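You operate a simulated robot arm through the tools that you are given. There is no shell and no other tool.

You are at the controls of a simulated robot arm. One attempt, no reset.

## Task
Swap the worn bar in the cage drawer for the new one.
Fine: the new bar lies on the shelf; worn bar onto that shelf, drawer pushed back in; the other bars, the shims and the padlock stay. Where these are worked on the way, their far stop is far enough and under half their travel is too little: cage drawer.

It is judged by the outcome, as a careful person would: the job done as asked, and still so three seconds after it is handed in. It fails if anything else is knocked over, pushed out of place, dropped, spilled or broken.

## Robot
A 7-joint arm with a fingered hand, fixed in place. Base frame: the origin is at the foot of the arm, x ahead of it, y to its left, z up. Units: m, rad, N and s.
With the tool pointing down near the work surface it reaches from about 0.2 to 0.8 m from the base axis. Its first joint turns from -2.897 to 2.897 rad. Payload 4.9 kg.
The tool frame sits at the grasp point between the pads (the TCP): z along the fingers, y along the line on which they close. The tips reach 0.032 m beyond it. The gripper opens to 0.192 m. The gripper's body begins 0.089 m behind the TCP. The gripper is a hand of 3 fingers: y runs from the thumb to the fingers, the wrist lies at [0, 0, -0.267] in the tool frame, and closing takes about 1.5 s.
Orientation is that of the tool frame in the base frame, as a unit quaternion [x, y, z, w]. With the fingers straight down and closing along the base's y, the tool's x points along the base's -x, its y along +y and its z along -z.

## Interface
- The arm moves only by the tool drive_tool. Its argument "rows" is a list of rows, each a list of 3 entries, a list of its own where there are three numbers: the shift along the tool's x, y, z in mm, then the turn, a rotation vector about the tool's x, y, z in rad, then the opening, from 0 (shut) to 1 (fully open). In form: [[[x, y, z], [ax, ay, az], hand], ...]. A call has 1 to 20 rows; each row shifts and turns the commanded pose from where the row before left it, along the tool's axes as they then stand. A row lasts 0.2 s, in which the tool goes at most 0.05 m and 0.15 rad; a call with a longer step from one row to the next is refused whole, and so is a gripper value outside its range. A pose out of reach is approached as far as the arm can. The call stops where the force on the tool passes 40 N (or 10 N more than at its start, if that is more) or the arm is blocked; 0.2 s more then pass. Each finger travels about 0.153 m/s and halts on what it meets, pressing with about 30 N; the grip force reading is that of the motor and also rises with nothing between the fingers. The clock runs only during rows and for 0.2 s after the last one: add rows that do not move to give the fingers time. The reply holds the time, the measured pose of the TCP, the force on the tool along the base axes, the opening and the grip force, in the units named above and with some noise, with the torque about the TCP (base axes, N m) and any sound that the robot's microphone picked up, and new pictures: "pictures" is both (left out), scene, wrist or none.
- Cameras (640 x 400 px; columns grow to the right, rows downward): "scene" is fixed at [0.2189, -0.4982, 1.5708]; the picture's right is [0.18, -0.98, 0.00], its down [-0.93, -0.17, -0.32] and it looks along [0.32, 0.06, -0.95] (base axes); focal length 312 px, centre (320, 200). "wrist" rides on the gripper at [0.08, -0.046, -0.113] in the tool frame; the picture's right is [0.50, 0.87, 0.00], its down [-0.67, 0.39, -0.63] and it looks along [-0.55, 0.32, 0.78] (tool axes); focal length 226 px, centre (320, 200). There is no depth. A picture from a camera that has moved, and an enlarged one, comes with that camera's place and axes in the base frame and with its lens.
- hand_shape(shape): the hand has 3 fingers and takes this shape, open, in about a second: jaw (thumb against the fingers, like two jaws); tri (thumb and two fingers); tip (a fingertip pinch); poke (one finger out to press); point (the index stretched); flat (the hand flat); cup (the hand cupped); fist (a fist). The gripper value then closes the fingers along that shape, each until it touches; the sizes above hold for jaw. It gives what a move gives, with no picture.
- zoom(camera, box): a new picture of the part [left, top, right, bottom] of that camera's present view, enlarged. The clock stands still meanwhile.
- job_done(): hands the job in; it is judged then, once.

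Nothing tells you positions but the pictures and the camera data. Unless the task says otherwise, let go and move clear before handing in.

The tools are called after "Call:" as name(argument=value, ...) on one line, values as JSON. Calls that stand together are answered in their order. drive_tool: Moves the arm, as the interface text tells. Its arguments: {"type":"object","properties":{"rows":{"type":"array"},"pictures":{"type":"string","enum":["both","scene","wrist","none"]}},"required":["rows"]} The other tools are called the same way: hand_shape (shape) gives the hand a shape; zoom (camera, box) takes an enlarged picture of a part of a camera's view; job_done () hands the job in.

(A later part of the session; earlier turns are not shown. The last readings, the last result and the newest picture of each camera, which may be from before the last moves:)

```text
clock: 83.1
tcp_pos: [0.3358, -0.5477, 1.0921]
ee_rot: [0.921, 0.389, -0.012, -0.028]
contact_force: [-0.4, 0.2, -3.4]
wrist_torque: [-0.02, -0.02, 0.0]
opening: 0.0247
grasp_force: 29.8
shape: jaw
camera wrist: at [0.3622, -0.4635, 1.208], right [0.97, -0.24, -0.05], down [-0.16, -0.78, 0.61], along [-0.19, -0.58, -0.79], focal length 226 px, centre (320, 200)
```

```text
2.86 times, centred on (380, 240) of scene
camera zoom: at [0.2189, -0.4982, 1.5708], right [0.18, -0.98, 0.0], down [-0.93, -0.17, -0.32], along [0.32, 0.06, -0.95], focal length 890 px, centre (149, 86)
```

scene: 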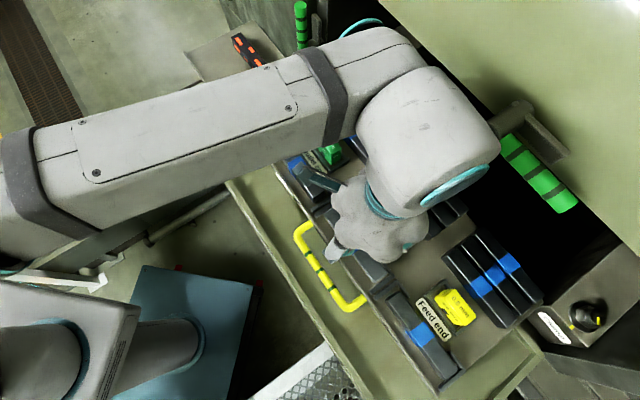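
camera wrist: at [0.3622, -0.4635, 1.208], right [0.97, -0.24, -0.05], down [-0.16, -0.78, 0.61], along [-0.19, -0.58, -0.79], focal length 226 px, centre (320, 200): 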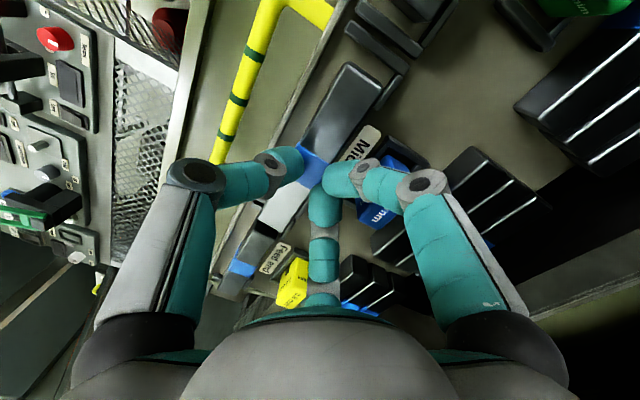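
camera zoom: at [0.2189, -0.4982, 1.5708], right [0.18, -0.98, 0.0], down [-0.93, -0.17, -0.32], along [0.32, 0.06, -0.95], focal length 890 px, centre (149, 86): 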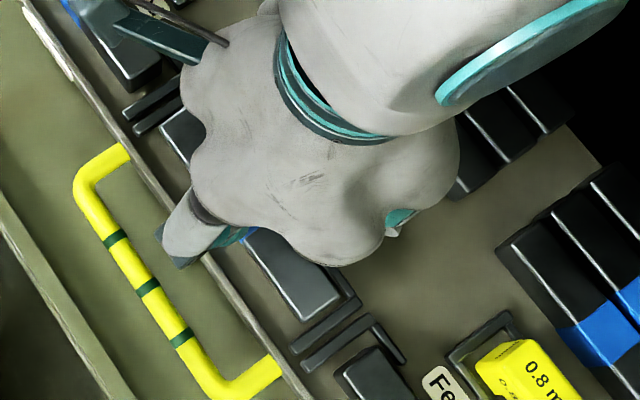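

Bar sits between the end rails in plan view with margin at both ends. Continuing down in small steps.

Call:
drive_tool(rows=[[[1.5, 0.3, 5], [0, 0, 0], 0.0], [[0, 0.2, 4], [0, 0, 0], 0.0]], pictures="none")

Call:
drive_tool(rows=[[[0, 0.2, 3], [0, 0, 0], 0.0]], pictures="none")

Call:
drive_tool(rows=[[[0, 0.1, 2], [0, 0, 0], 0.0]], pictures="wrist")

Call:
zoom(camera="wrist", box=[220, 40, 440, 240])

Call:
zoom(camera="scene", box=[310, 190, 430, 290])

```text
clock: 83.7
tcp_pos: [0.3382, -0.5442, 1.0837]
ee_rot: [0.921, 0.389, -0.012, -0.028]
contact_force: [0.0, 0.2, -3.7]
wrist_torque: [-0.05, -0.03, -0.02]
opening: 0.0248
grasp_force: 29.6
shape: jaw
```

```text
clock: 84.1
tcp_pos: [0.3376, -0.5449, 1.0798]
ee_rot: [0.921, 0.388, -0.012, -0.028]
contact_force: [0.3, 0.1, -3.9]
wrist_torque: [-0.01, -0.03, 0.0]
opening: 0.0247
grasp_force: 30.4
shape: jaw
```

```text
clock: 84.5
tcp_pos: [0.3377, -0.5439, 1.0786]
ee_rot: [0.921, 0.389, -0.013, -0.027]
contact_force: [-0.7, 0.1, -4.5]
wrist_torque: [-0.03, -0.02, 0.02]
opening: 0.0247
grasp_force: 30.2
shape: jaw
camera wrist: at [0.3637, -0.4605, 1.194], right [0.97, -0.24, -0.05], down [-0.16, -0.78, 0.61], along [-0.19, -0.58, -0.79], focal length 226 px, centre (320, 200)
```

wrist: 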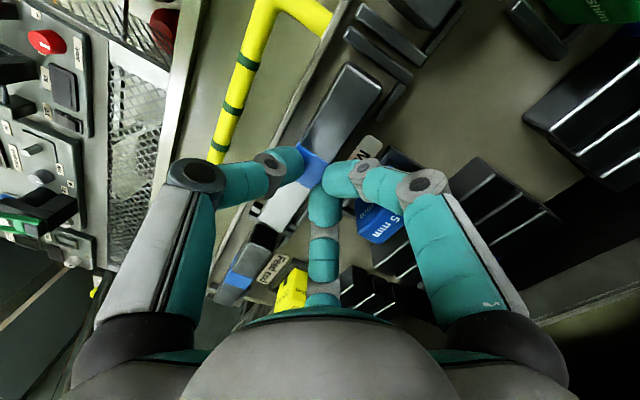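

```text
2.00 times, centred on (330, 140) of wrist
camera zoom: at [0.3637, -0.4605, 1.194], right [0.97, -0.24, -0.05], down [-0.16, -0.78, 0.61], along [-0.19, -0.58, -0.79], focal length 452 px, centre (300, 320)
```

zoom: 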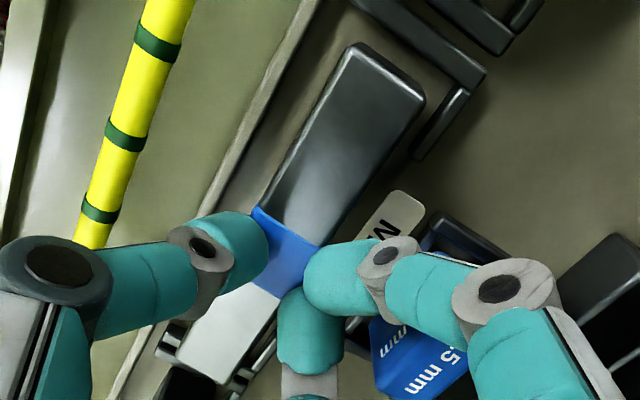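

```text
4.00 times, centred on (370, 240) of scene
camera zoom: at [0.2189, -0.4982, 1.5708], right [0.18, -0.98, 0.0], down [-0.93, -0.17, -0.32], along [0.32, 0.06, -0.95], focal length 1246 px, centre (120, 40)
```

zoom: 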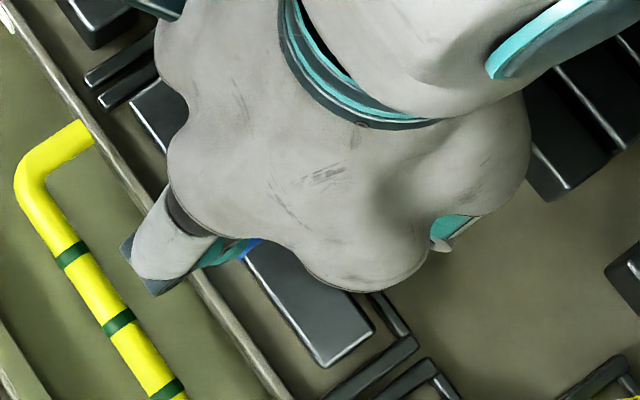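

Call:
drive_tool(rows=[[[0, 0.1, 2], [0, 0, 0], 0.0]], pictures="none")

Call:
drive_tool(rows=[[[0, 0.1, 1.5], [0, 0, 0], 0.0]], pictures="none")

```text
clock: 84.9
tcp_pos: [0.3382, -0.5442, 1.077]
ee_rot: [0.921, 0.389, -0.012, -0.028]
contact_force: [0.5, 0.3, -4.5]
wrist_torque: [-0.02, -0.05, 0.03]
opening: 0.0247
grasp_force: 29.9
shape: jaw
```

```text
clock: 85.3
tcp_pos: [0.3376, -0.5461, 1.0743]
ee_rot: [0.921, 0.388, -0.012, -0.028]
contact_force: [0.1, 0.1, -3.4]
wrist_torque: [-0.03, -0.03, 0.0]
opening: 0.0247
grasp_force: 30.4
shape: jaw
```

Call:
drive_tool(rows=[[[0, 0.1, 1.5], [0, 0, 0], 0.0]], pictures="none")

Call:
drive_tool(rows=[[[0, 0.1, 1.5], [0, 0, 0], 0.0]], pictures="none")

```text
clock: 85.7
tcp_pos: [0.3377, -0.5471, 1.0755]
ee_rot: [0.92, 0.39, -0.012, -0.028]
contact_force: [1.2, 2.8, 2.4]
wrist_torque: [0.2, 0.07, -0.05]
opening: 0.0246
grasp_force: 29.9
shape: jaw
```

```text
clock: 86.1
tcp_pos: [0.3369, -0.5461, 1.0747]
ee_rot: [0.92, 0.391, -0.011, -0.026]
contact_force: [2.6, 3.0, 9.8]
wrist_torque: [0.36, 0.02, -0.1]
opening: 0.0249
grasp_force: 30.0
shape: jaw
```

Touchdown on the front lower edge as expected. Checking the pictures before releasing.

Call:
zoom(camera="wrist", box=[220, 40, 440, 240])

Call:
zoom(camera="scene", box=[310, 190, 430, 290])

Call:
zoom(camera="wrist", box=[230, 180, 310, 260])

Call:
zoom(camera="wrist", box=[330, 30, 430, 130])

```text
2.00 times, centred on (330, 140) of wrist
camera zoom: at [0.3644, -0.4615, 1.1904], right [0.97, -0.24, -0.05], down [-0.16, -0.78, 0.61], along [-0.19, -0.58, -0.79], focal length 452 px, centre (300, 320)
```

zoom: 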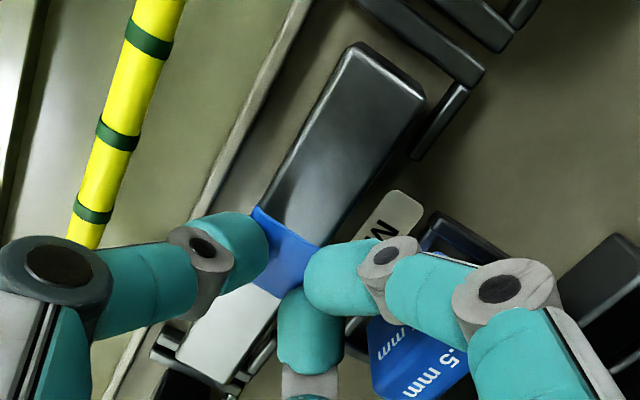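

```text
4.00 times, centred on (370, 240) of scene
camera zoom: at [0.2189, -0.4982, 1.5708], right [0.18, -0.98, 0.0], down [-0.93, -0.17, -0.32], along [0.32, 0.06, -0.95], focal length 1246 px, centre (120, 40)
```

zoom: 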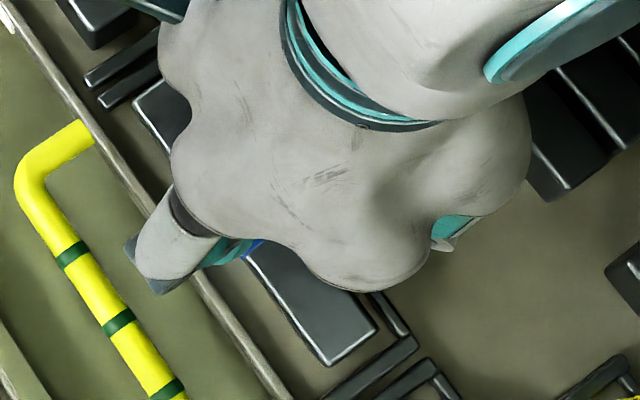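

```text
5.00 times, centred on (270, 220) of wrist
camera zoom: at [0.3644, -0.4615, 1.1904], right [0.97, -0.24, -0.05], down [-0.16, -0.78, 0.61], along [-0.19, -0.58, -0.79], focal length 1130 px, centre (570, 100)
```

zoom: 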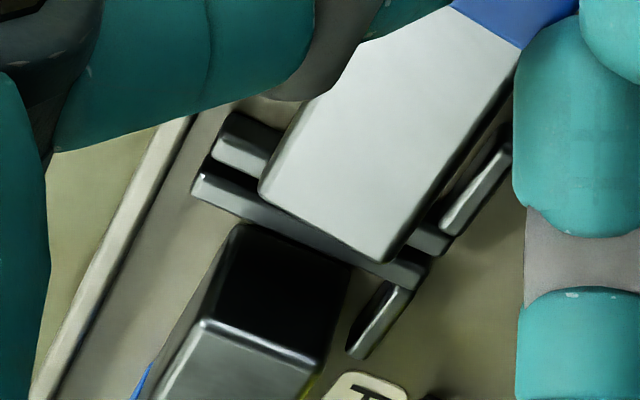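

```text
4.00 times, centred on (380, 80) of wrist
camera zoom: at [0.3644, -0.4615, 1.1904], right [0.97, -0.24, -0.05], down [-0.16, -0.78, 0.61], along [-0.19, -0.58, -0.79], focal length 904 px, centre (80, 680)
```

zoom: 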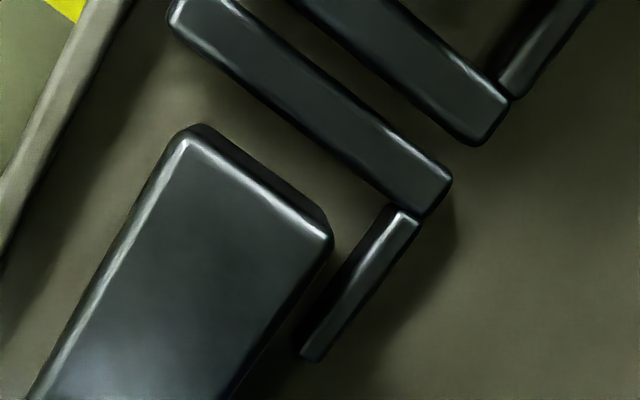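

The bar is centred between the end rails (about 7 mm each side), but only ~2 mm from the rear rails. I'll lift 2 mm, shift 3 mm toward the front and touch down again before releasing.

Call:
drive_tool(rows=[[[0, -0.2, -4], [0, 0, 0], 0.0], [[0, -3, 0], [0, 0, 0], 0.0], [[0, 0.1, 2], [0, 0, 0], 0.0]], pictures="none")

Call:
drive_tool(rows=[[[0, 0.1, 1.2], [0, 0, 0], 0.0]], pictures="none")

```text
clock: 86.9
tcp_pos: [0.3361, -0.5441, 1.0757]
ee_rot: [0.921, 0.388, -0.012, -0.027]
contact_force: [-3.5, 1.7, 5.3]
wrist_torque: [0.2, 0.26, 0.05]
opening: 0.0248
grasp_force: 29.1
shape: jaw
```

```text
clock: 87.3
tcp_pos: [0.3352, -0.5441, 1.0754]
ee_rot: [0.921, 0.389, -0.012, -0.027]
contact_force: [-3.0, 0.2, 12.6]
wrist_torque: [0.25, 0.38, 0.09]
opening: 0.0246
grasp_force: 30.3
shape: jaw
```

Call:
drive_tool(rows=[[[0, -0.1, -2], [0, 0, 0], 0.0], [[0, 0, 0], [0, 0, 0], 0.08], [[0, 0, 0], [0, 0, 0], 0.12], [[0, 0, 0], [0, 0, 0], 0.14]], pictures="none")

Call:
drive_tool(rows=[[[0, 0, 0], [0, 0, 0], 0.16], [[0, 0, 0], [0, 0, 0], 0.18], [[0, 0, 0], [0, 0, 0], 0.2]], pictures="wrist")

Call:
zoom(camera="wrist", box=[220, 40, 440, 240])

Call:
zoom(camera="scene", box=[310, 190, 430, 290])

```text
clock: 88.3
tcp_pos: [0.3346, -0.5432, 1.0744]
ee_rot: [0.92, 0.39, -0.012, -0.028]
contact_force: [0.4, -1.0, 1.8]
wrist_torque: [-0.01, 0.01, 0.0]
opening: 0.0268
grasp_force: 0.0
shape: jaw
```

```text
clock: 89.1
tcp_pos: [0.3353, -0.5436, 1.075]
ee_rot: [0.921, 0.389, -0.012, -0.028]
contact_force: [-1.0, 0.1, 0.9]
wrist_torque: [0.02, 0.04, -0.01]
opening: 0.038
grasp_force: 0.0
shape: jaw
camera wrist: at [0.3614, -0.4597, 1.191], right [0.97, -0.24, -0.05], down [-0.16, -0.78, 0.61], along [-0.19, -0.58, -0.79], focal length 226 px, centre (320, 200)
```

wrist: 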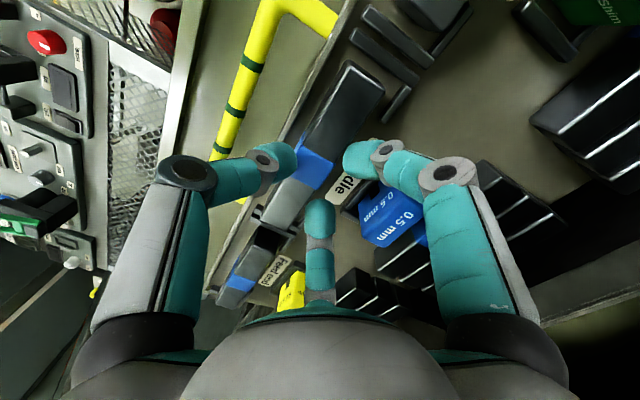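

```text
2.00 times, centred on (330, 140) of wrist
camera zoom: at [0.3614, -0.4597, 1.191], right [0.97, -0.24, -0.05], down [-0.16, -0.78, 0.61], along [-0.19, -0.58, -0.79], focal length 452 px, centre (300, 320)
```

zoom: 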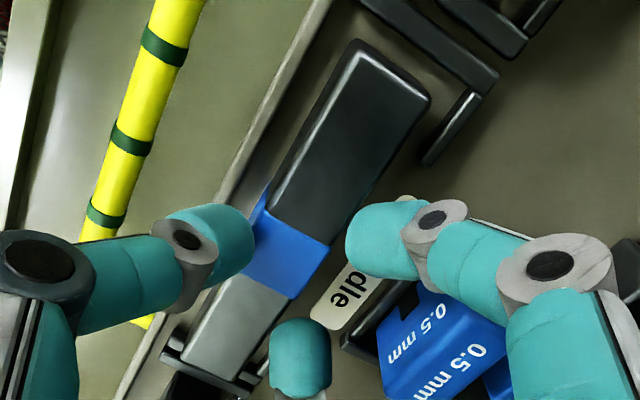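

```text
4.00 times, centred on (370, 240) of scene
camera zoom: at [0.2189, -0.4982, 1.5708], right [0.18, -0.98, 0.0], down [-0.93, -0.17, -0.32], along [0.32, 0.06, -0.95], focal length 1246 px, centre (120, 40)
```

zoom: 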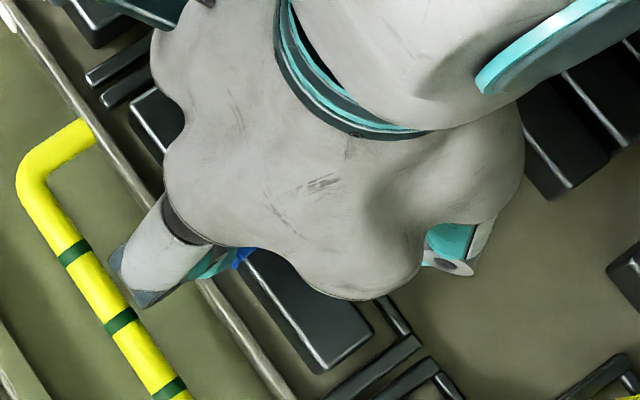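

The new bar has settled flat in the seat. Opening wider and lifting straight out.

Call:
drive_tool(rows=[[[0, 0, 0], [0, 0, 0], 0.24], [[0, 0, 0], [0, 0, 0], 0.28], [[0, 0, 0], [0, 0, 0], 0.32], [[0, 0, 0], [0, 0, 0], 0.32], [[0, 0.3, -4], [0, 0, 0], 0.32], [[0, 0, -6], [0, 0, 0], 0.32], [[0, -0.6, -10], [0, 0, 0], 0.32], [[0, -0.8, -14], [0, 0, 0], 0.32]], pictures="wrist")

Call:
zoom(camera="wrist", box=[200, 40, 440, 260])

```text
clock: 90.9
tcp_pos: [0.3351, -0.5443, 1.1093]
ee_rot: [0.921, 0.389, -0.012, -0.027]
contact_force: [-0.1, -0.2, -0.3]
wrist_torque: [0.0, -0.02, 0.01]
opening: 0.0611
grasp_force: 0.1
shape: jaw
camera wrist: at [0.3616, -0.4602, 1.2263], right [0.97, -0.24, -0.05], down [-0.16, -0.78, 0.61], along [-0.19, -0.58, -0.79], focal length 226 px, centre (320, 200)
```

wrist: 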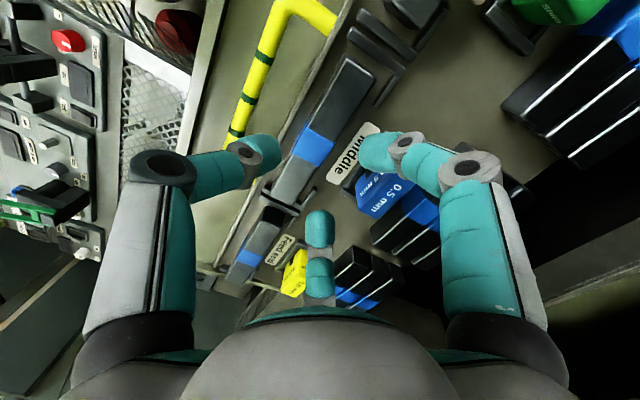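

```text
1.82 times, centred on (320, 150) of wrist
camera zoom: at [0.3616, -0.4602, 1.2263], right [0.97, -0.24, -0.05], down [-0.16, -0.78, 0.61], along [-0.19, -0.58, -0.79], focal length 411 px, centre (320, 291)
```

zoom: 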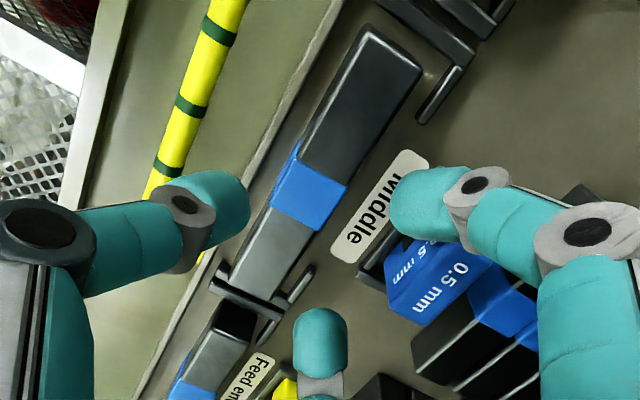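

The new bar sits flat in its seat between the rails. Now I back off toward the robot and pitch the hand forward 45° to take the handle for pushing the drawer in.

Call:
drive_tool(rows=[[[0, -10, 0], [0, 0, 0], 0.32], [[0, -25, 0], [0, 0, 0], 0.32], [[0, -25, 0], [0, 0, 0], 0.32], [[0, -25, 0], [0, 0, 0], 0.32], [[0, -25, 0], [0, 0, 0], 0.36], [[0, -25, 0], [0, 0, 0], 0.36], [[0, -15, 0], [0, 0, 0], 0.36], [[0, 0, 0], [-0.1413, 0, 0], 0.36], [[0, 0, 0], [-0.1413, 0, 0], 0.36], [[0, 0, 0], [-0.1413, 0, 0], 0.36], [[0, 0, 0], [-0.1413, 0, 0], 0.36], [[0, 0, 0], [-0.1413, 0, 0], 0.36], [[0, 0, 0], [-0.1413, 0, 0], 0.36], [[0, 0, 0], [0, 0, 0], 0.36]], pictures="both")

Call:
zoom(camera="scene", box=[290, 170, 420, 300])

Call:
zoom(camera="wrist", box=[220, 20, 460, 240])

```text
clock: 93.9
tcp_pos: [0.2291, -0.4393, 1.1185]
ee_rot: [0.85, 0.36, 0.15, 0.354]
contact_force: [0.9, 0.5, 0.4]
wrist_torque: [0.0, 0.0, 0.02]
opening: 0.0689
grasp_force: 0.1
shape: jaw
camera wrist: at [0.2023, -0.3044, 1.1652], right [0.79, -0.07, 0.61], down [-0.59, -0.36, 0.72], along [0.17, -0.93, -0.32], focal length 226 px, centre (320, 200)
```

scene: 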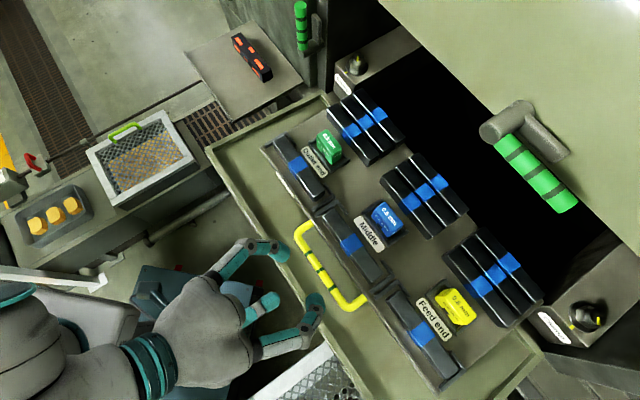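
wrist: 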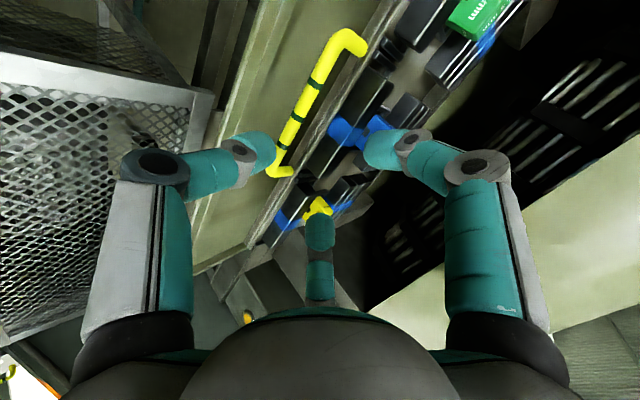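

```text
3.08 times, centred on (355, 235) of scene
camera zoom: at [0.2189, -0.4982, 1.5708], right [0.18, -0.98, 0.0], down [-0.93, -0.17, -0.32], along [0.32, 0.06, -0.95], focal length 959 px, centre (212, 92)
```

zoom: 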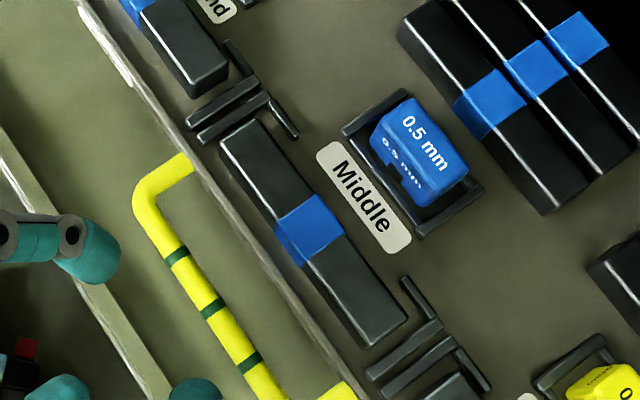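

```text
1.82 times, centred on (340, 130) of wrist
camera zoom: at [0.2023, -0.3044, 1.1652], right [0.79, -0.07, 0.61], down [-0.59, -0.36, 0.72], along [0.17, -0.93, -0.32], focal length 411 px, centre (284, 327)
```

zoom: 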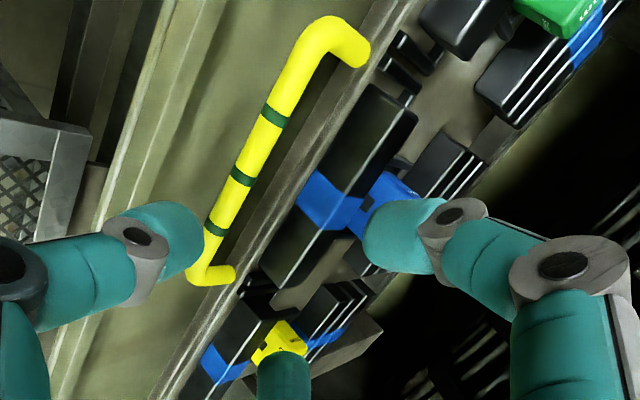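

New bar is in line with its neighbours, and everything else is in place. I approach the handle so its bar comes level with the finger pads.

Call:
drive_tool(rows=[[[0, -9.5, 20], [0, 0, 0], 0.36], [[0, -9.5, 20], [0, 0, 0], 0.36], [[0, 0, 20], [0, 0, 0], 0.36]], pictures="wrist")

Call:
zoom(camera="wrist", box=[200, 40, 440, 240])

```text
clock: 94.7
tcp_pos: [0.2507, -0.461, 1.0615]
ee_rot: [0.851, 0.359, 0.149, 0.354]
contact_force: [1.2, -0.3, -0.7]
wrist_torque: [0.01, 0.01, -0.01]
opening: 0.0687
grasp_force: 0.1
shape: jaw
camera wrist: at [0.2249, -0.3257, 1.1086], right [0.79, -0.07, 0.61], down [-0.59, -0.36, 0.72], along [0.17, -0.93, -0.32], focal length 226 px, centre (320, 200)
```

wrist: 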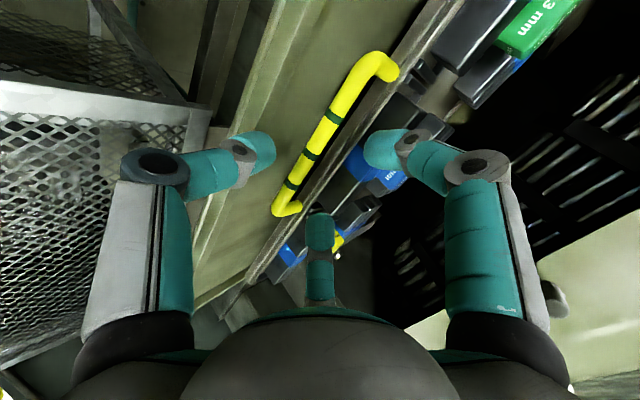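

```text
2.00 times, centred on (320, 140) of wrist
camera zoom: at [0.2249, -0.3257, 1.1086], right [0.79, -0.07, 0.61], down [-0.59, -0.36, 0.72], along [0.17, -0.93, -0.32], focal length 452 px, centre (320, 320)
```

zoom: 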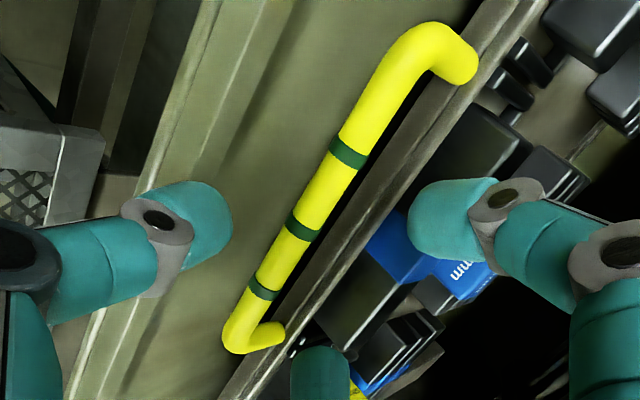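

Call:
drive_tool(rows=[[[0, -1, 12], [0, 0, 0], 0.36], [[0, -1, 11], [0, 0, 0], 0.36]], pictures="wrist")

Call:
zoom(camera="wrist", box=[200, 60, 440, 260])

```text
clock: 95.3
tcp_pos: [0.2606, -0.4709, 1.0432]
ee_rot: [0.851, 0.361, 0.15, 0.352]
contact_force: [0.7, 0.2, 0.5]
wrist_torque: [-0.05, 0.03, -0.02]
opening: 0.0688
grasp_force: 0.1
shape: jaw
camera wrist: at [0.2351, -0.335, 1.0907], right [0.79, -0.07, 0.61], down [-0.59, -0.36, 0.72], along [0.17, -0.93, -0.32], focal length 226 px, centre (320, 200)
```

wrist: 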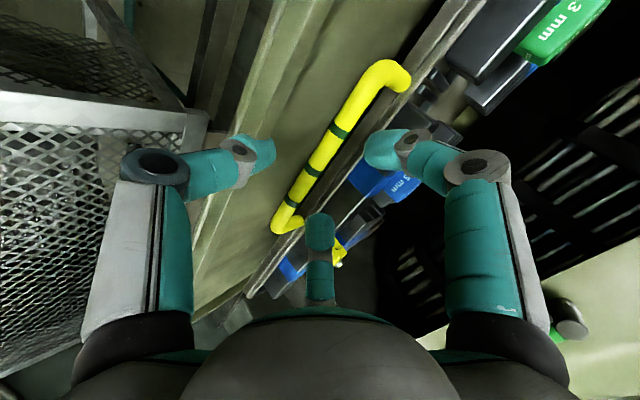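

```text
2.00 times, centred on (320, 160) of wrist
camera zoom: at [0.2351, -0.335, 1.0907], right [0.79, -0.07, 0.61], down [-0.59, -0.36, 0.72], along [0.17, -0.93, -0.32], focal length 452 px, centre (320, 280)
```

zoom: 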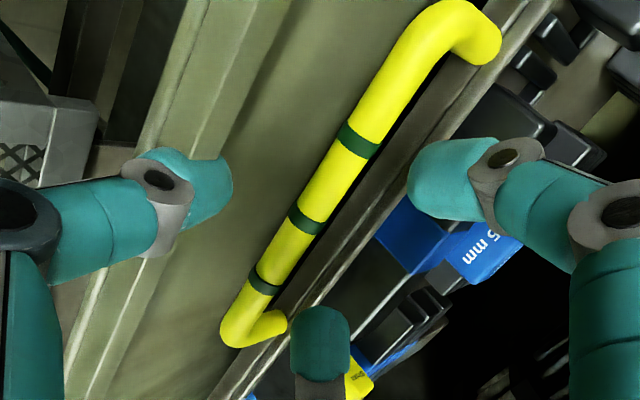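

The bar is at pad level (about 31 mm ahead). Closing for a pinch on it.

Call:
drive_tool(rows=[[[0, 0, 0], [0, 0, 0], 0.28], [[0, 0, 0], [0, 0, 0], 0.2], [[0, 0, 0], [0, 0, 0], 0.12], [[0, 0, 0], [0, 0, 0], 0.05], [[0, 0, 0], [0, 0, 0], 0.0], [[0, 0, 0], [0, 0, 0], 0.0], [[0, 0, 0], [0, 0, 0], 0.0]], pictures="wrist")

Call:
zoom(camera="wrist", box=[200, 60, 440, 260])

```text
clock: 96.9
tcp_pos: [0.2612, -0.4702, 1.0435]
ee_rot: [0.851, 0.359, 0.149, 0.353]
contact_force: [-0.8, 0.3, 0.6]
wrist_torque: [0.01, 0.01, -0.02]
opening: 0.0001
grasp_force: 30.2
shape: jaw
camera wrist: at [0.2351, -0.3349, 1.0908], right [0.79, -0.07, 0.61], down [-0.59, -0.36, 0.72], along [0.17, -0.93, -0.32], focal length 226 px, centre (320, 200)
```

wrist: 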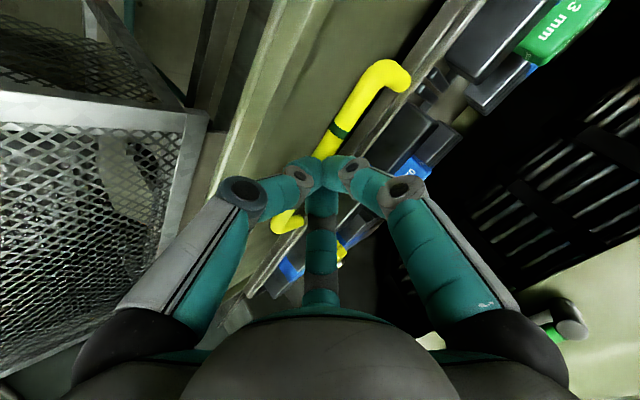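

```text
2.00 times, centred on (320, 160) of wrist
camera zoom: at [0.2351, -0.3349, 1.0908], right [0.79, -0.07, 0.61], down [-0.59, -0.36, 0.72], along [0.17, -0.93, -0.32], focal length 452 px, centre (320, 280)
```

zoom: 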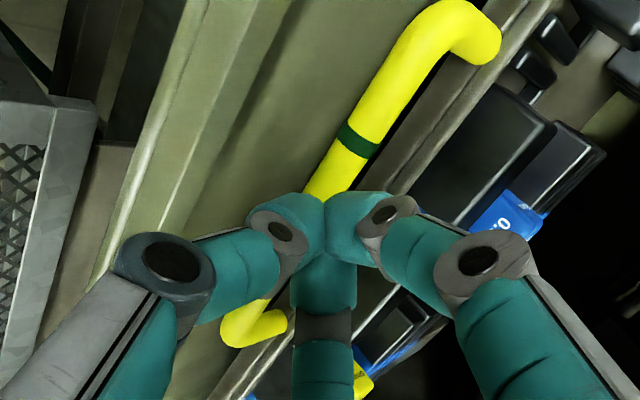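

The fingers closed just in front of the bar, which is actually a good pusher. I'll back up slightly, lower so the closed fingertips are level with the handle bar, and push with them.

Call:
drive_tool(rows=[[[0, -10.6, -10.6], [0, 0, 0], 0.0], [[0, -10.6, -10.6], [0, 0, 0], 0.0], [[0, -8, 8], [0, 0, 0], 0.0], [[0, -8.3, 8.3], [0, 0, 0], 0.0]], pictures="both")

Call:
zoom(camera="wrist", box=[200, 60, 440, 260])

Call:
zoom(camera="scene", box=[230, 190, 390, 330])

```text
clock: 97.9
tcp_pos: [0.2383, -0.4483, 1.0198]
ee_rot: [0.851, 0.359, 0.15, 0.354]
contact_force: [0.0, 0.2, 0.1]
wrist_torque: [-0.07, 0.02, 0.03]
opening: 0.0
grasp_force: 29.8
shape: jaw
camera wrist: at [0.2125, -0.3148, 1.0681], right [0.79, -0.07, 0.61], down [-0.59, -0.36, 0.72], along [0.17, -0.93, -0.32], focal length 226 px, centre (320, 200)
```

scene: 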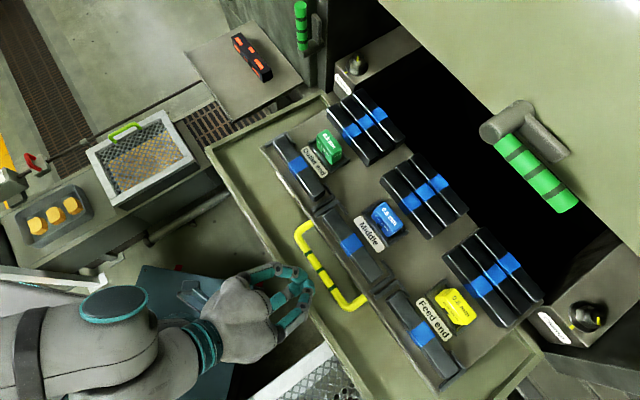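
wrist: 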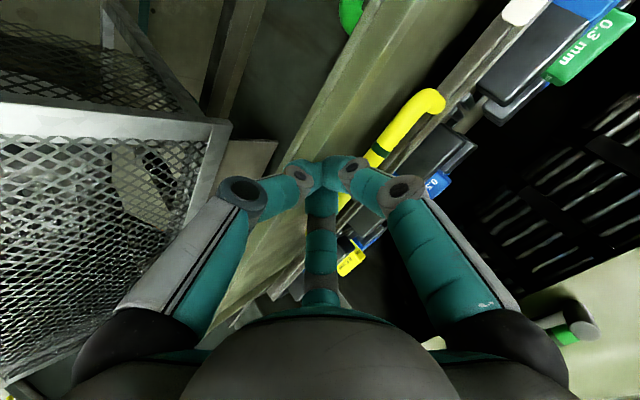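

```text
2.00 times, centred on (320, 160) of wrist
camera zoom: at [0.2125, -0.3148, 1.0681], right [0.79, -0.07, 0.61], down [-0.59, -0.36, 0.72], along [0.17, -0.93, -0.32], focal length 452 px, centre (320, 280)
```

zoom: 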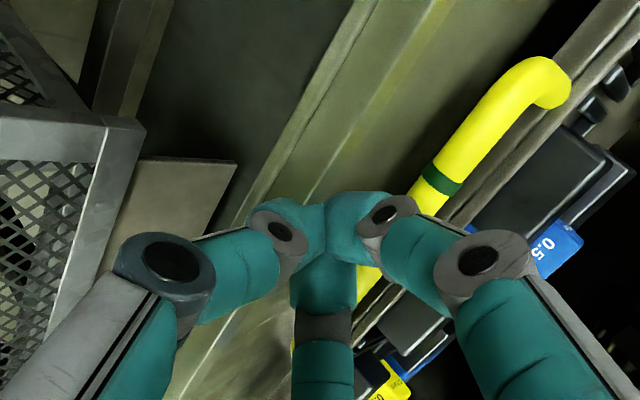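

```text
2.86 times, centred on (310, 260) of scene
camera zoom: at [0.2189, -0.4982, 1.5708], right [0.18, -0.98, 0.0], down [-0.93, -0.17, -0.32], along [0.32, 0.06, -0.95], focal length 890 px, centre (349, 29)
```

zoom: 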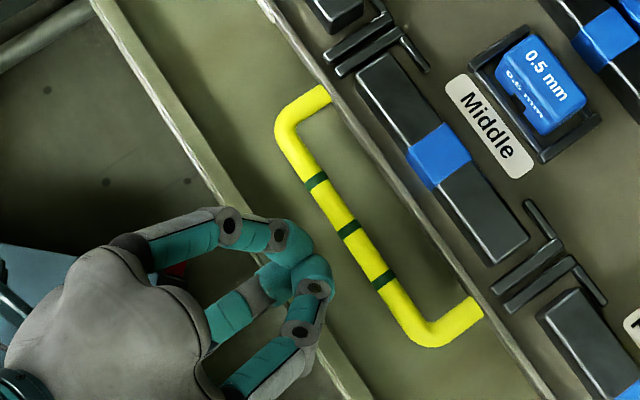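

Tips are level with and centred on the handle bar. Pushing gently forward along the slide direction.

Call:
drive_tool(rows=[[[-0.1, 4.2, 4.2], [0, 0, 0], 0.0], [[-0.1, 4.2, 4.2], [0, 0, 0], 0.0], [[-0.1, 4.2, 4.2], [0, 0, 0], 0.0], [[-0.1, 5.6, 5.7], [0, 0, 0], 0.0], [[-0.1, 7, 7.1], [0, 0, 0], 0.0], [[-0.1, 7, 7.1], [0, 0, 0], 0.0]], pictures="both")

Call:
zoom(camera="scene", box=[250, 170, 410, 310])

```text
clock: 99.3
tcp_pos: [0.2722, -0.4819, 1.0217]
ee_rot: [0.851, 0.359, 0.148, 0.354]
contact_force: [-0.8, 1.5, 0.4]
wrist_torque: [0.03, -0.01, -0.02]
opening: 0.0
grasp_force: 30.2
shape: jaw
camera wrist: at [0.2454, -0.3473, 1.0697], right [0.79, -0.07, 0.61], down [-0.59, -0.36, 0.72], along [0.17, -0.93, -0.32], focal length 226 px, centre (320, 200)
```

scene: 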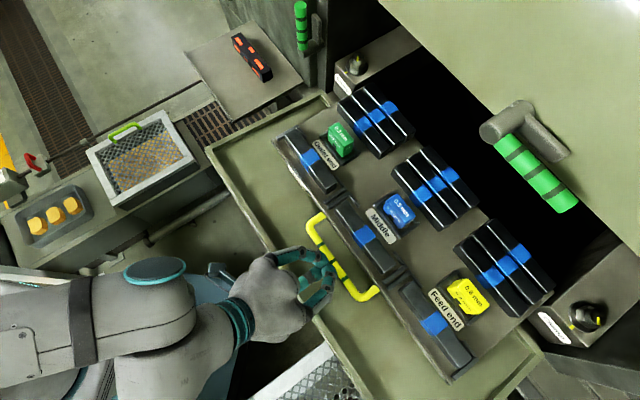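
wrist: 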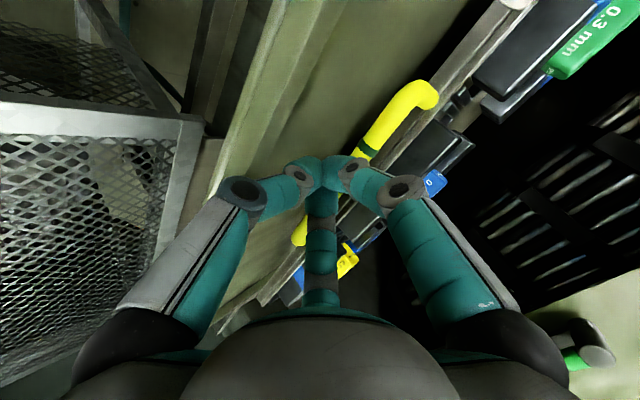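

```text
2.86 times, centred on (330, 240) of scene
camera zoom: at [0.2189, -0.4982, 1.5708], right [0.18, -0.98, 0.0], down [-0.93, -0.17, -0.32], along [0.32, 0.06, -0.95], focal length 890 px, centre (291, 86)
```

zoom: 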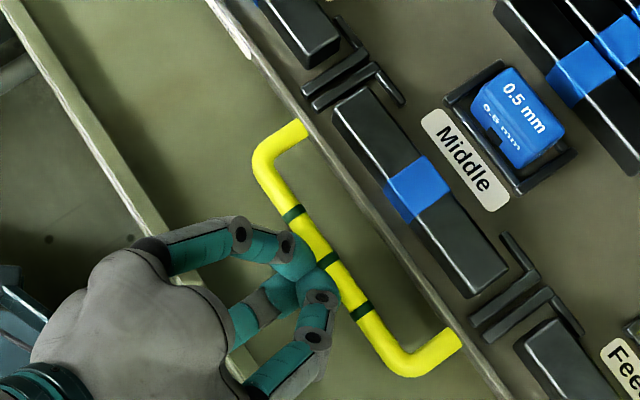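

The drawer is sliding in with little force. Continuing.

Call:
drive_tool(rows=[[[-0.1, 7, 7.1], [0, 0, 0], 0.0], [[-0.1, 7, 7.1], [0, 0, 0], 0.0], [[-0.1, 7, 7.1], [0, 0, 0], 0.0], [[-0.1, 7, 7.1], [0, 0, 0], 0.0], [[-0.1, 7, 7.1], [0, 0, 0], 0.0], [[-0.1, 7, 7.1], [0, 0, 0], 0.0], [[-0.1, 7, 7.1], [0, 0, 0], 0.0], [[-0.1, 7, 7.1], [0, 0, 0], 0.0], [[-0.1, 7, 7.1], [0, 0, 0], 0.0], [[-0.1, 7, 7.1], [0, 0, 0], 0.0]], pictures="both")

Call:
zoom(camera="scene", box=[290, 130, 490, 300])

```text
clock: 101.5
tcp_pos: [0.3447, -0.5544, 1.0219]
ee_rot: [0.85, 0.361, 0.149, 0.355]
contact_force: [1.4, 1.3, -0.1]
wrist_torque: [-0.02, -0.03, 0.0]
opening: 0.0
grasp_force: 29.8
shape: jaw
camera wrist: at [0.3173, -0.4184, 1.0683], right [0.79, -0.07, 0.61], down [-0.59, -0.36, 0.72], along [0.17, -0.93, -0.32], focal length 226 px, centre (320, 200)
```

scene: 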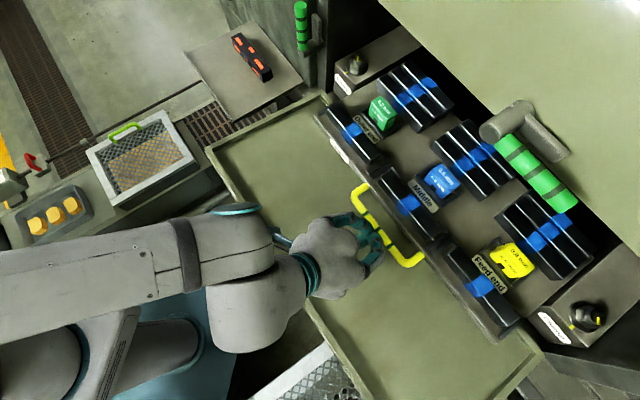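
wrist: 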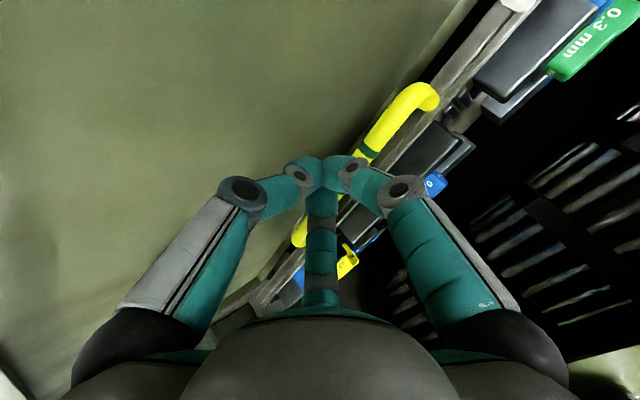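

```text
2.35 times, centred on (390, 215) of scene
camera zoom: at [0.2189, -0.4982, 1.5708], right [0.18, -0.98, 0.0], down [-0.93, -0.17, -0.32], along [0.32, 0.06, -0.95], focal length 733 px, centre (155, 165)
```

zoom: 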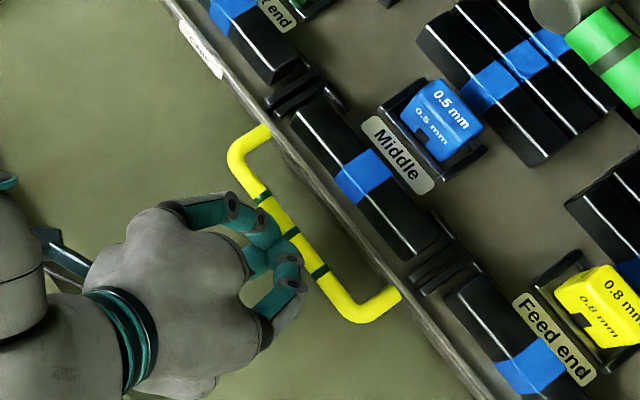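

Call:
drive_tool(rows=[[[-0.1, 7, 7.1], [0, 0, 0], 0.0], [[-0.1, 7, 7.1], [0, 0, 0], 0.0], [[-0.1, 7, 7.1], [0, 0, 0], 0.0], [[-0.1, 7, 7.1], [0, 0, 0], 0.0], [[-0.1, 7, 7.1], [0, 0, 0], 0.0], [[-0.1, 7, 7.1], [0, 0, 0], 0.0], [[-0.1, 7, 7.1], [0, 0, 0], 0.0], [[-0.1, 7, 7.1], [0, 0, 0], 0.0], [[-0.1, 7, 7.1], [0, 0, 0], 0.0], [[-0.1, 7, 7.1], [0, 0, 0], 0.0]], pictures="both")

Call:
zoom(camera="scene", box=[350, 90, 550, 260])

```text
clock: 103.7
tcp_pos: [0.4148, -0.6199, 1.0214]
ee_rot: [0.849, 0.361, 0.15, 0.355]
contact_force: [-0.4, -0.5, 0.0]
wrist_torque: [0.0, -0.05, 0.03]
opening: 0.0
grasp_force: 30.9
shape: jaw
camera wrist: at [0.388, -0.485, 1.0688], right [0.79, -0.07, 0.61], down [-0.59, -0.36, 0.72], along [0.17, -0.93, -0.32], focal length 226 px, centre (320, 200)
```

scene: 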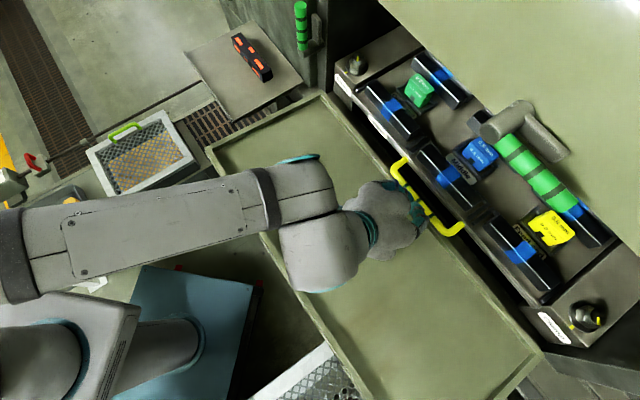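
wrist: 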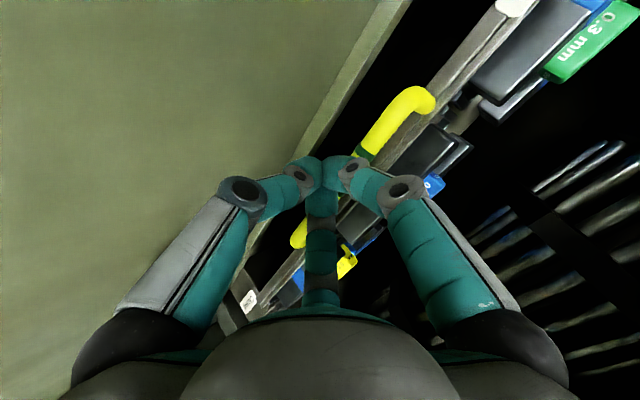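

```text
2.35 times, centred on (450, 175) of scene
camera zoom: at [0.2189, -0.4982, 1.5708], right [0.18, -0.98, 0.0], down [-0.93, -0.17, -0.32], along [0.32, 0.06, -0.95], focal length 733 px, centre (14, 259)
```

zoom: 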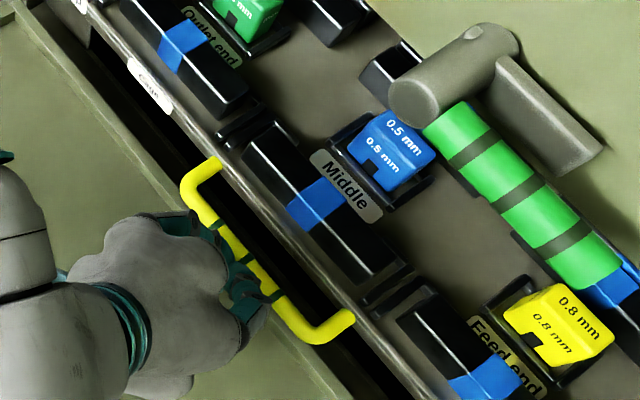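

Nearly in. Slower now until the closed stop is felt.

Call:
drive_tool(rows=[[[-0.1, 4.2, 4.3], [0, 0, 0], 0.0], [[-0.1, 4.2, 4.3], [0, 0, 0], 0.0], [[-0.1, 4.2, 4.3], [0, 0, 0], 0.0], [[-0.1, 4.2, 4.3], [0, 0, 0], 0.0], [[-0.1, 4.2, 4.3], [0, 0, 0], 0.0], [[-0.1, 4.2, 4.3], [0, 0, 0], 0.0]], pictures="both")

Call:
zoom(camera="scene", box=[350, 60, 590, 300])

```text
clock: 105.1
tcp_pos: [0.4383, -0.6483, 1.0207]
ee_rot: [0.85, 0.36, 0.15, 0.354]
contact_force: [-1.1, 1.9, -0.5]
wrist_torque: [0.04, 0.0, -0.04]
opening: 0.0
grasp_force: 29.7
shape: jaw
camera wrist: at [0.4125, -0.5128, 1.0681], right [0.79, -0.07, 0.61], down [-0.59, -0.36, 0.72], along [0.17, -0.93, -0.32], focal length 226 px, centre (320, 200)
```

scene: 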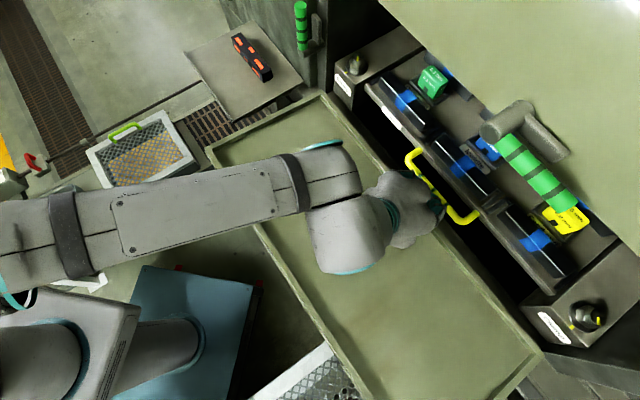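
wrist: 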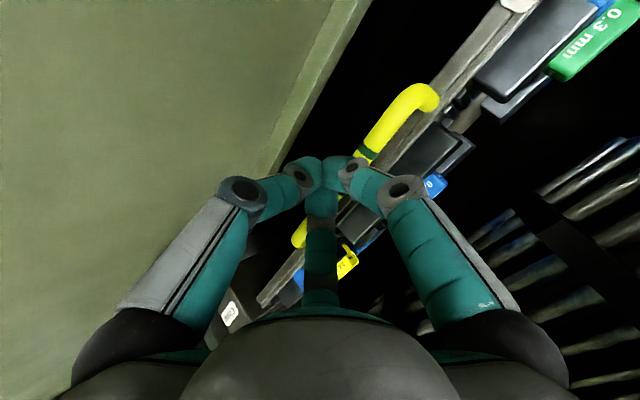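

```text
1.67 times, centred on (470, 180) of scene
camera zoom: at [0.2189, -0.4982, 1.5708], right [0.18, -0.98, 0.0], down [-0.93, -0.17, -0.32], along [0.32, 0.06, -0.95], focal length 519 px, centre (70, 233)
```

zoom: 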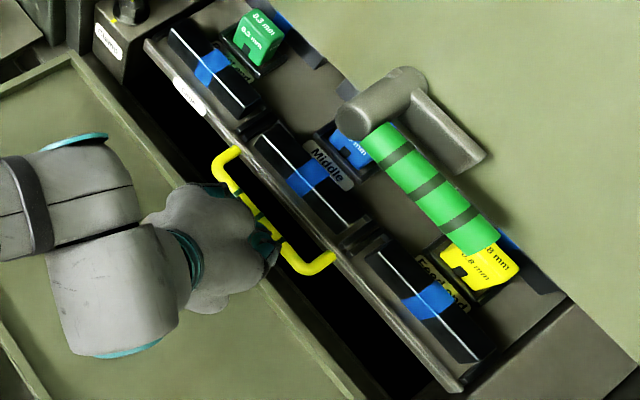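

Call:
drive_tool(rows=[[[-0.1, 2.8, 2.9], [0, 0, 0], 0.0], [[-0.1, 2.8, 2.9], [0, 0, 0], 0.0], [[-0.1, 2.8, 2.9], [0, 0, 0], 0.0], [[-0.1, 2.1, 2.1], [0, 0, 0], 0.0], [[-0.1, 2.1, 2.1], [0, 0, 0], 0.0], [[-0.1, 2.1, 2.1], [0, 0, 0], 0.0]], pictures="scene")

Call:
zoom(camera="scene", box=[360, 60, 600, 300])

```text
clock: 106.5
tcp_pos: [0.4543, -0.6631, 1.0214]
ee_rot: [0.85, 0.36, 0.149, 0.354]
contact_force: [-0.2, -0.7, -0.8]
wrist_torque: [-0.02, 0.0, 0.0]
opening: 0.0
grasp_force: 30.5
shape: jaw
```

scene: 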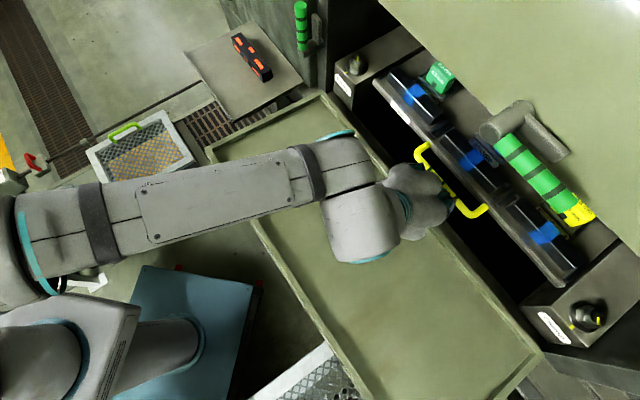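

```text
1.67 times, centred on (480, 180) of scene
camera zoom: at [0.2189, -0.4982, 1.5708], right [0.18, -0.98, 0.0], down [-0.93, -0.17, -0.32], along [0.32, 0.06, -0.95], focal length 519 px, centre (53, 233)
```

zoom: 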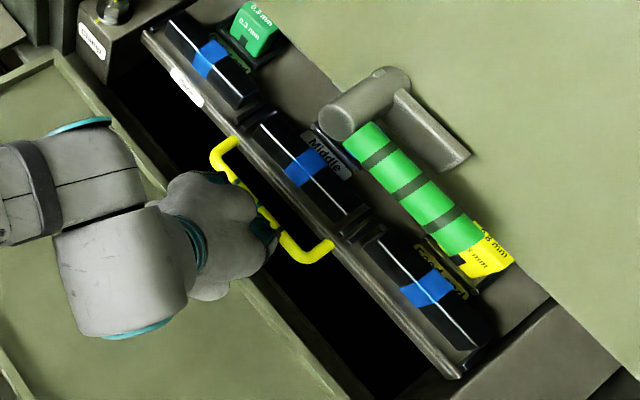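

The drawer is back almost exactly where it started. I'll nudge it the last millimetres until the stop is felt.

Call:
drive_tool(rows=[[[0, 1.4, 1.4], [0, 0, 0], 0.0], [[0, 1.4, 1.4], [0, 0, 0], 0.0]], pictures="none")

Call:
drive_tool(rows=[[[0, 1.4, 1.4], [0, 0, 0], 0.0], [[0, 1.4, 1.4], [0, 0, 0], 0.0]], pictures="none")

Call:
zoom(camera="scene", box=[360, 60, 600, 300])

```text
clock: 107.1
tcp_pos: [0.4571, -0.6658, 1.0179]
ee_rot: [0.851, 0.359, 0.15, 0.352]
contact_force: [-2.6, 2.4, -2.5]
wrist_torque: [0.11, 0.1, -0.02]
opening: 0.0
grasp_force: 30.3
shape: jaw
```

```text
clock: 107.7
tcp_pos: [0.4598, -0.6675, 1.0197]
ee_rot: [0.85, 0.361, 0.149, 0.352]
contact_force: [-14.9, 17.3, -3.9]
wrist_torque: [0.28, 0.17, 0.0]
opening: 0.0
grasp_force: 29.7
shape: jaw
```

```text
1.67 times, centred on (480, 180) of scene
camera zoom: at [0.2189, -0.4982, 1.5708], right [0.18, -0.98, 0.0], down [-0.93, -0.17, -0.32], along [0.32, 0.06, -0.95], focal length 519 px, centre (53, 233)
```

zoom: 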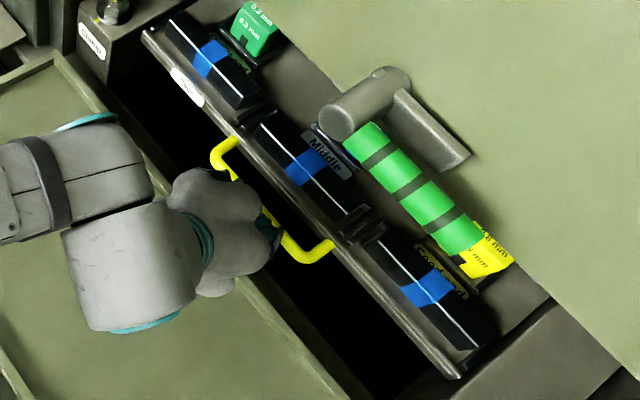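

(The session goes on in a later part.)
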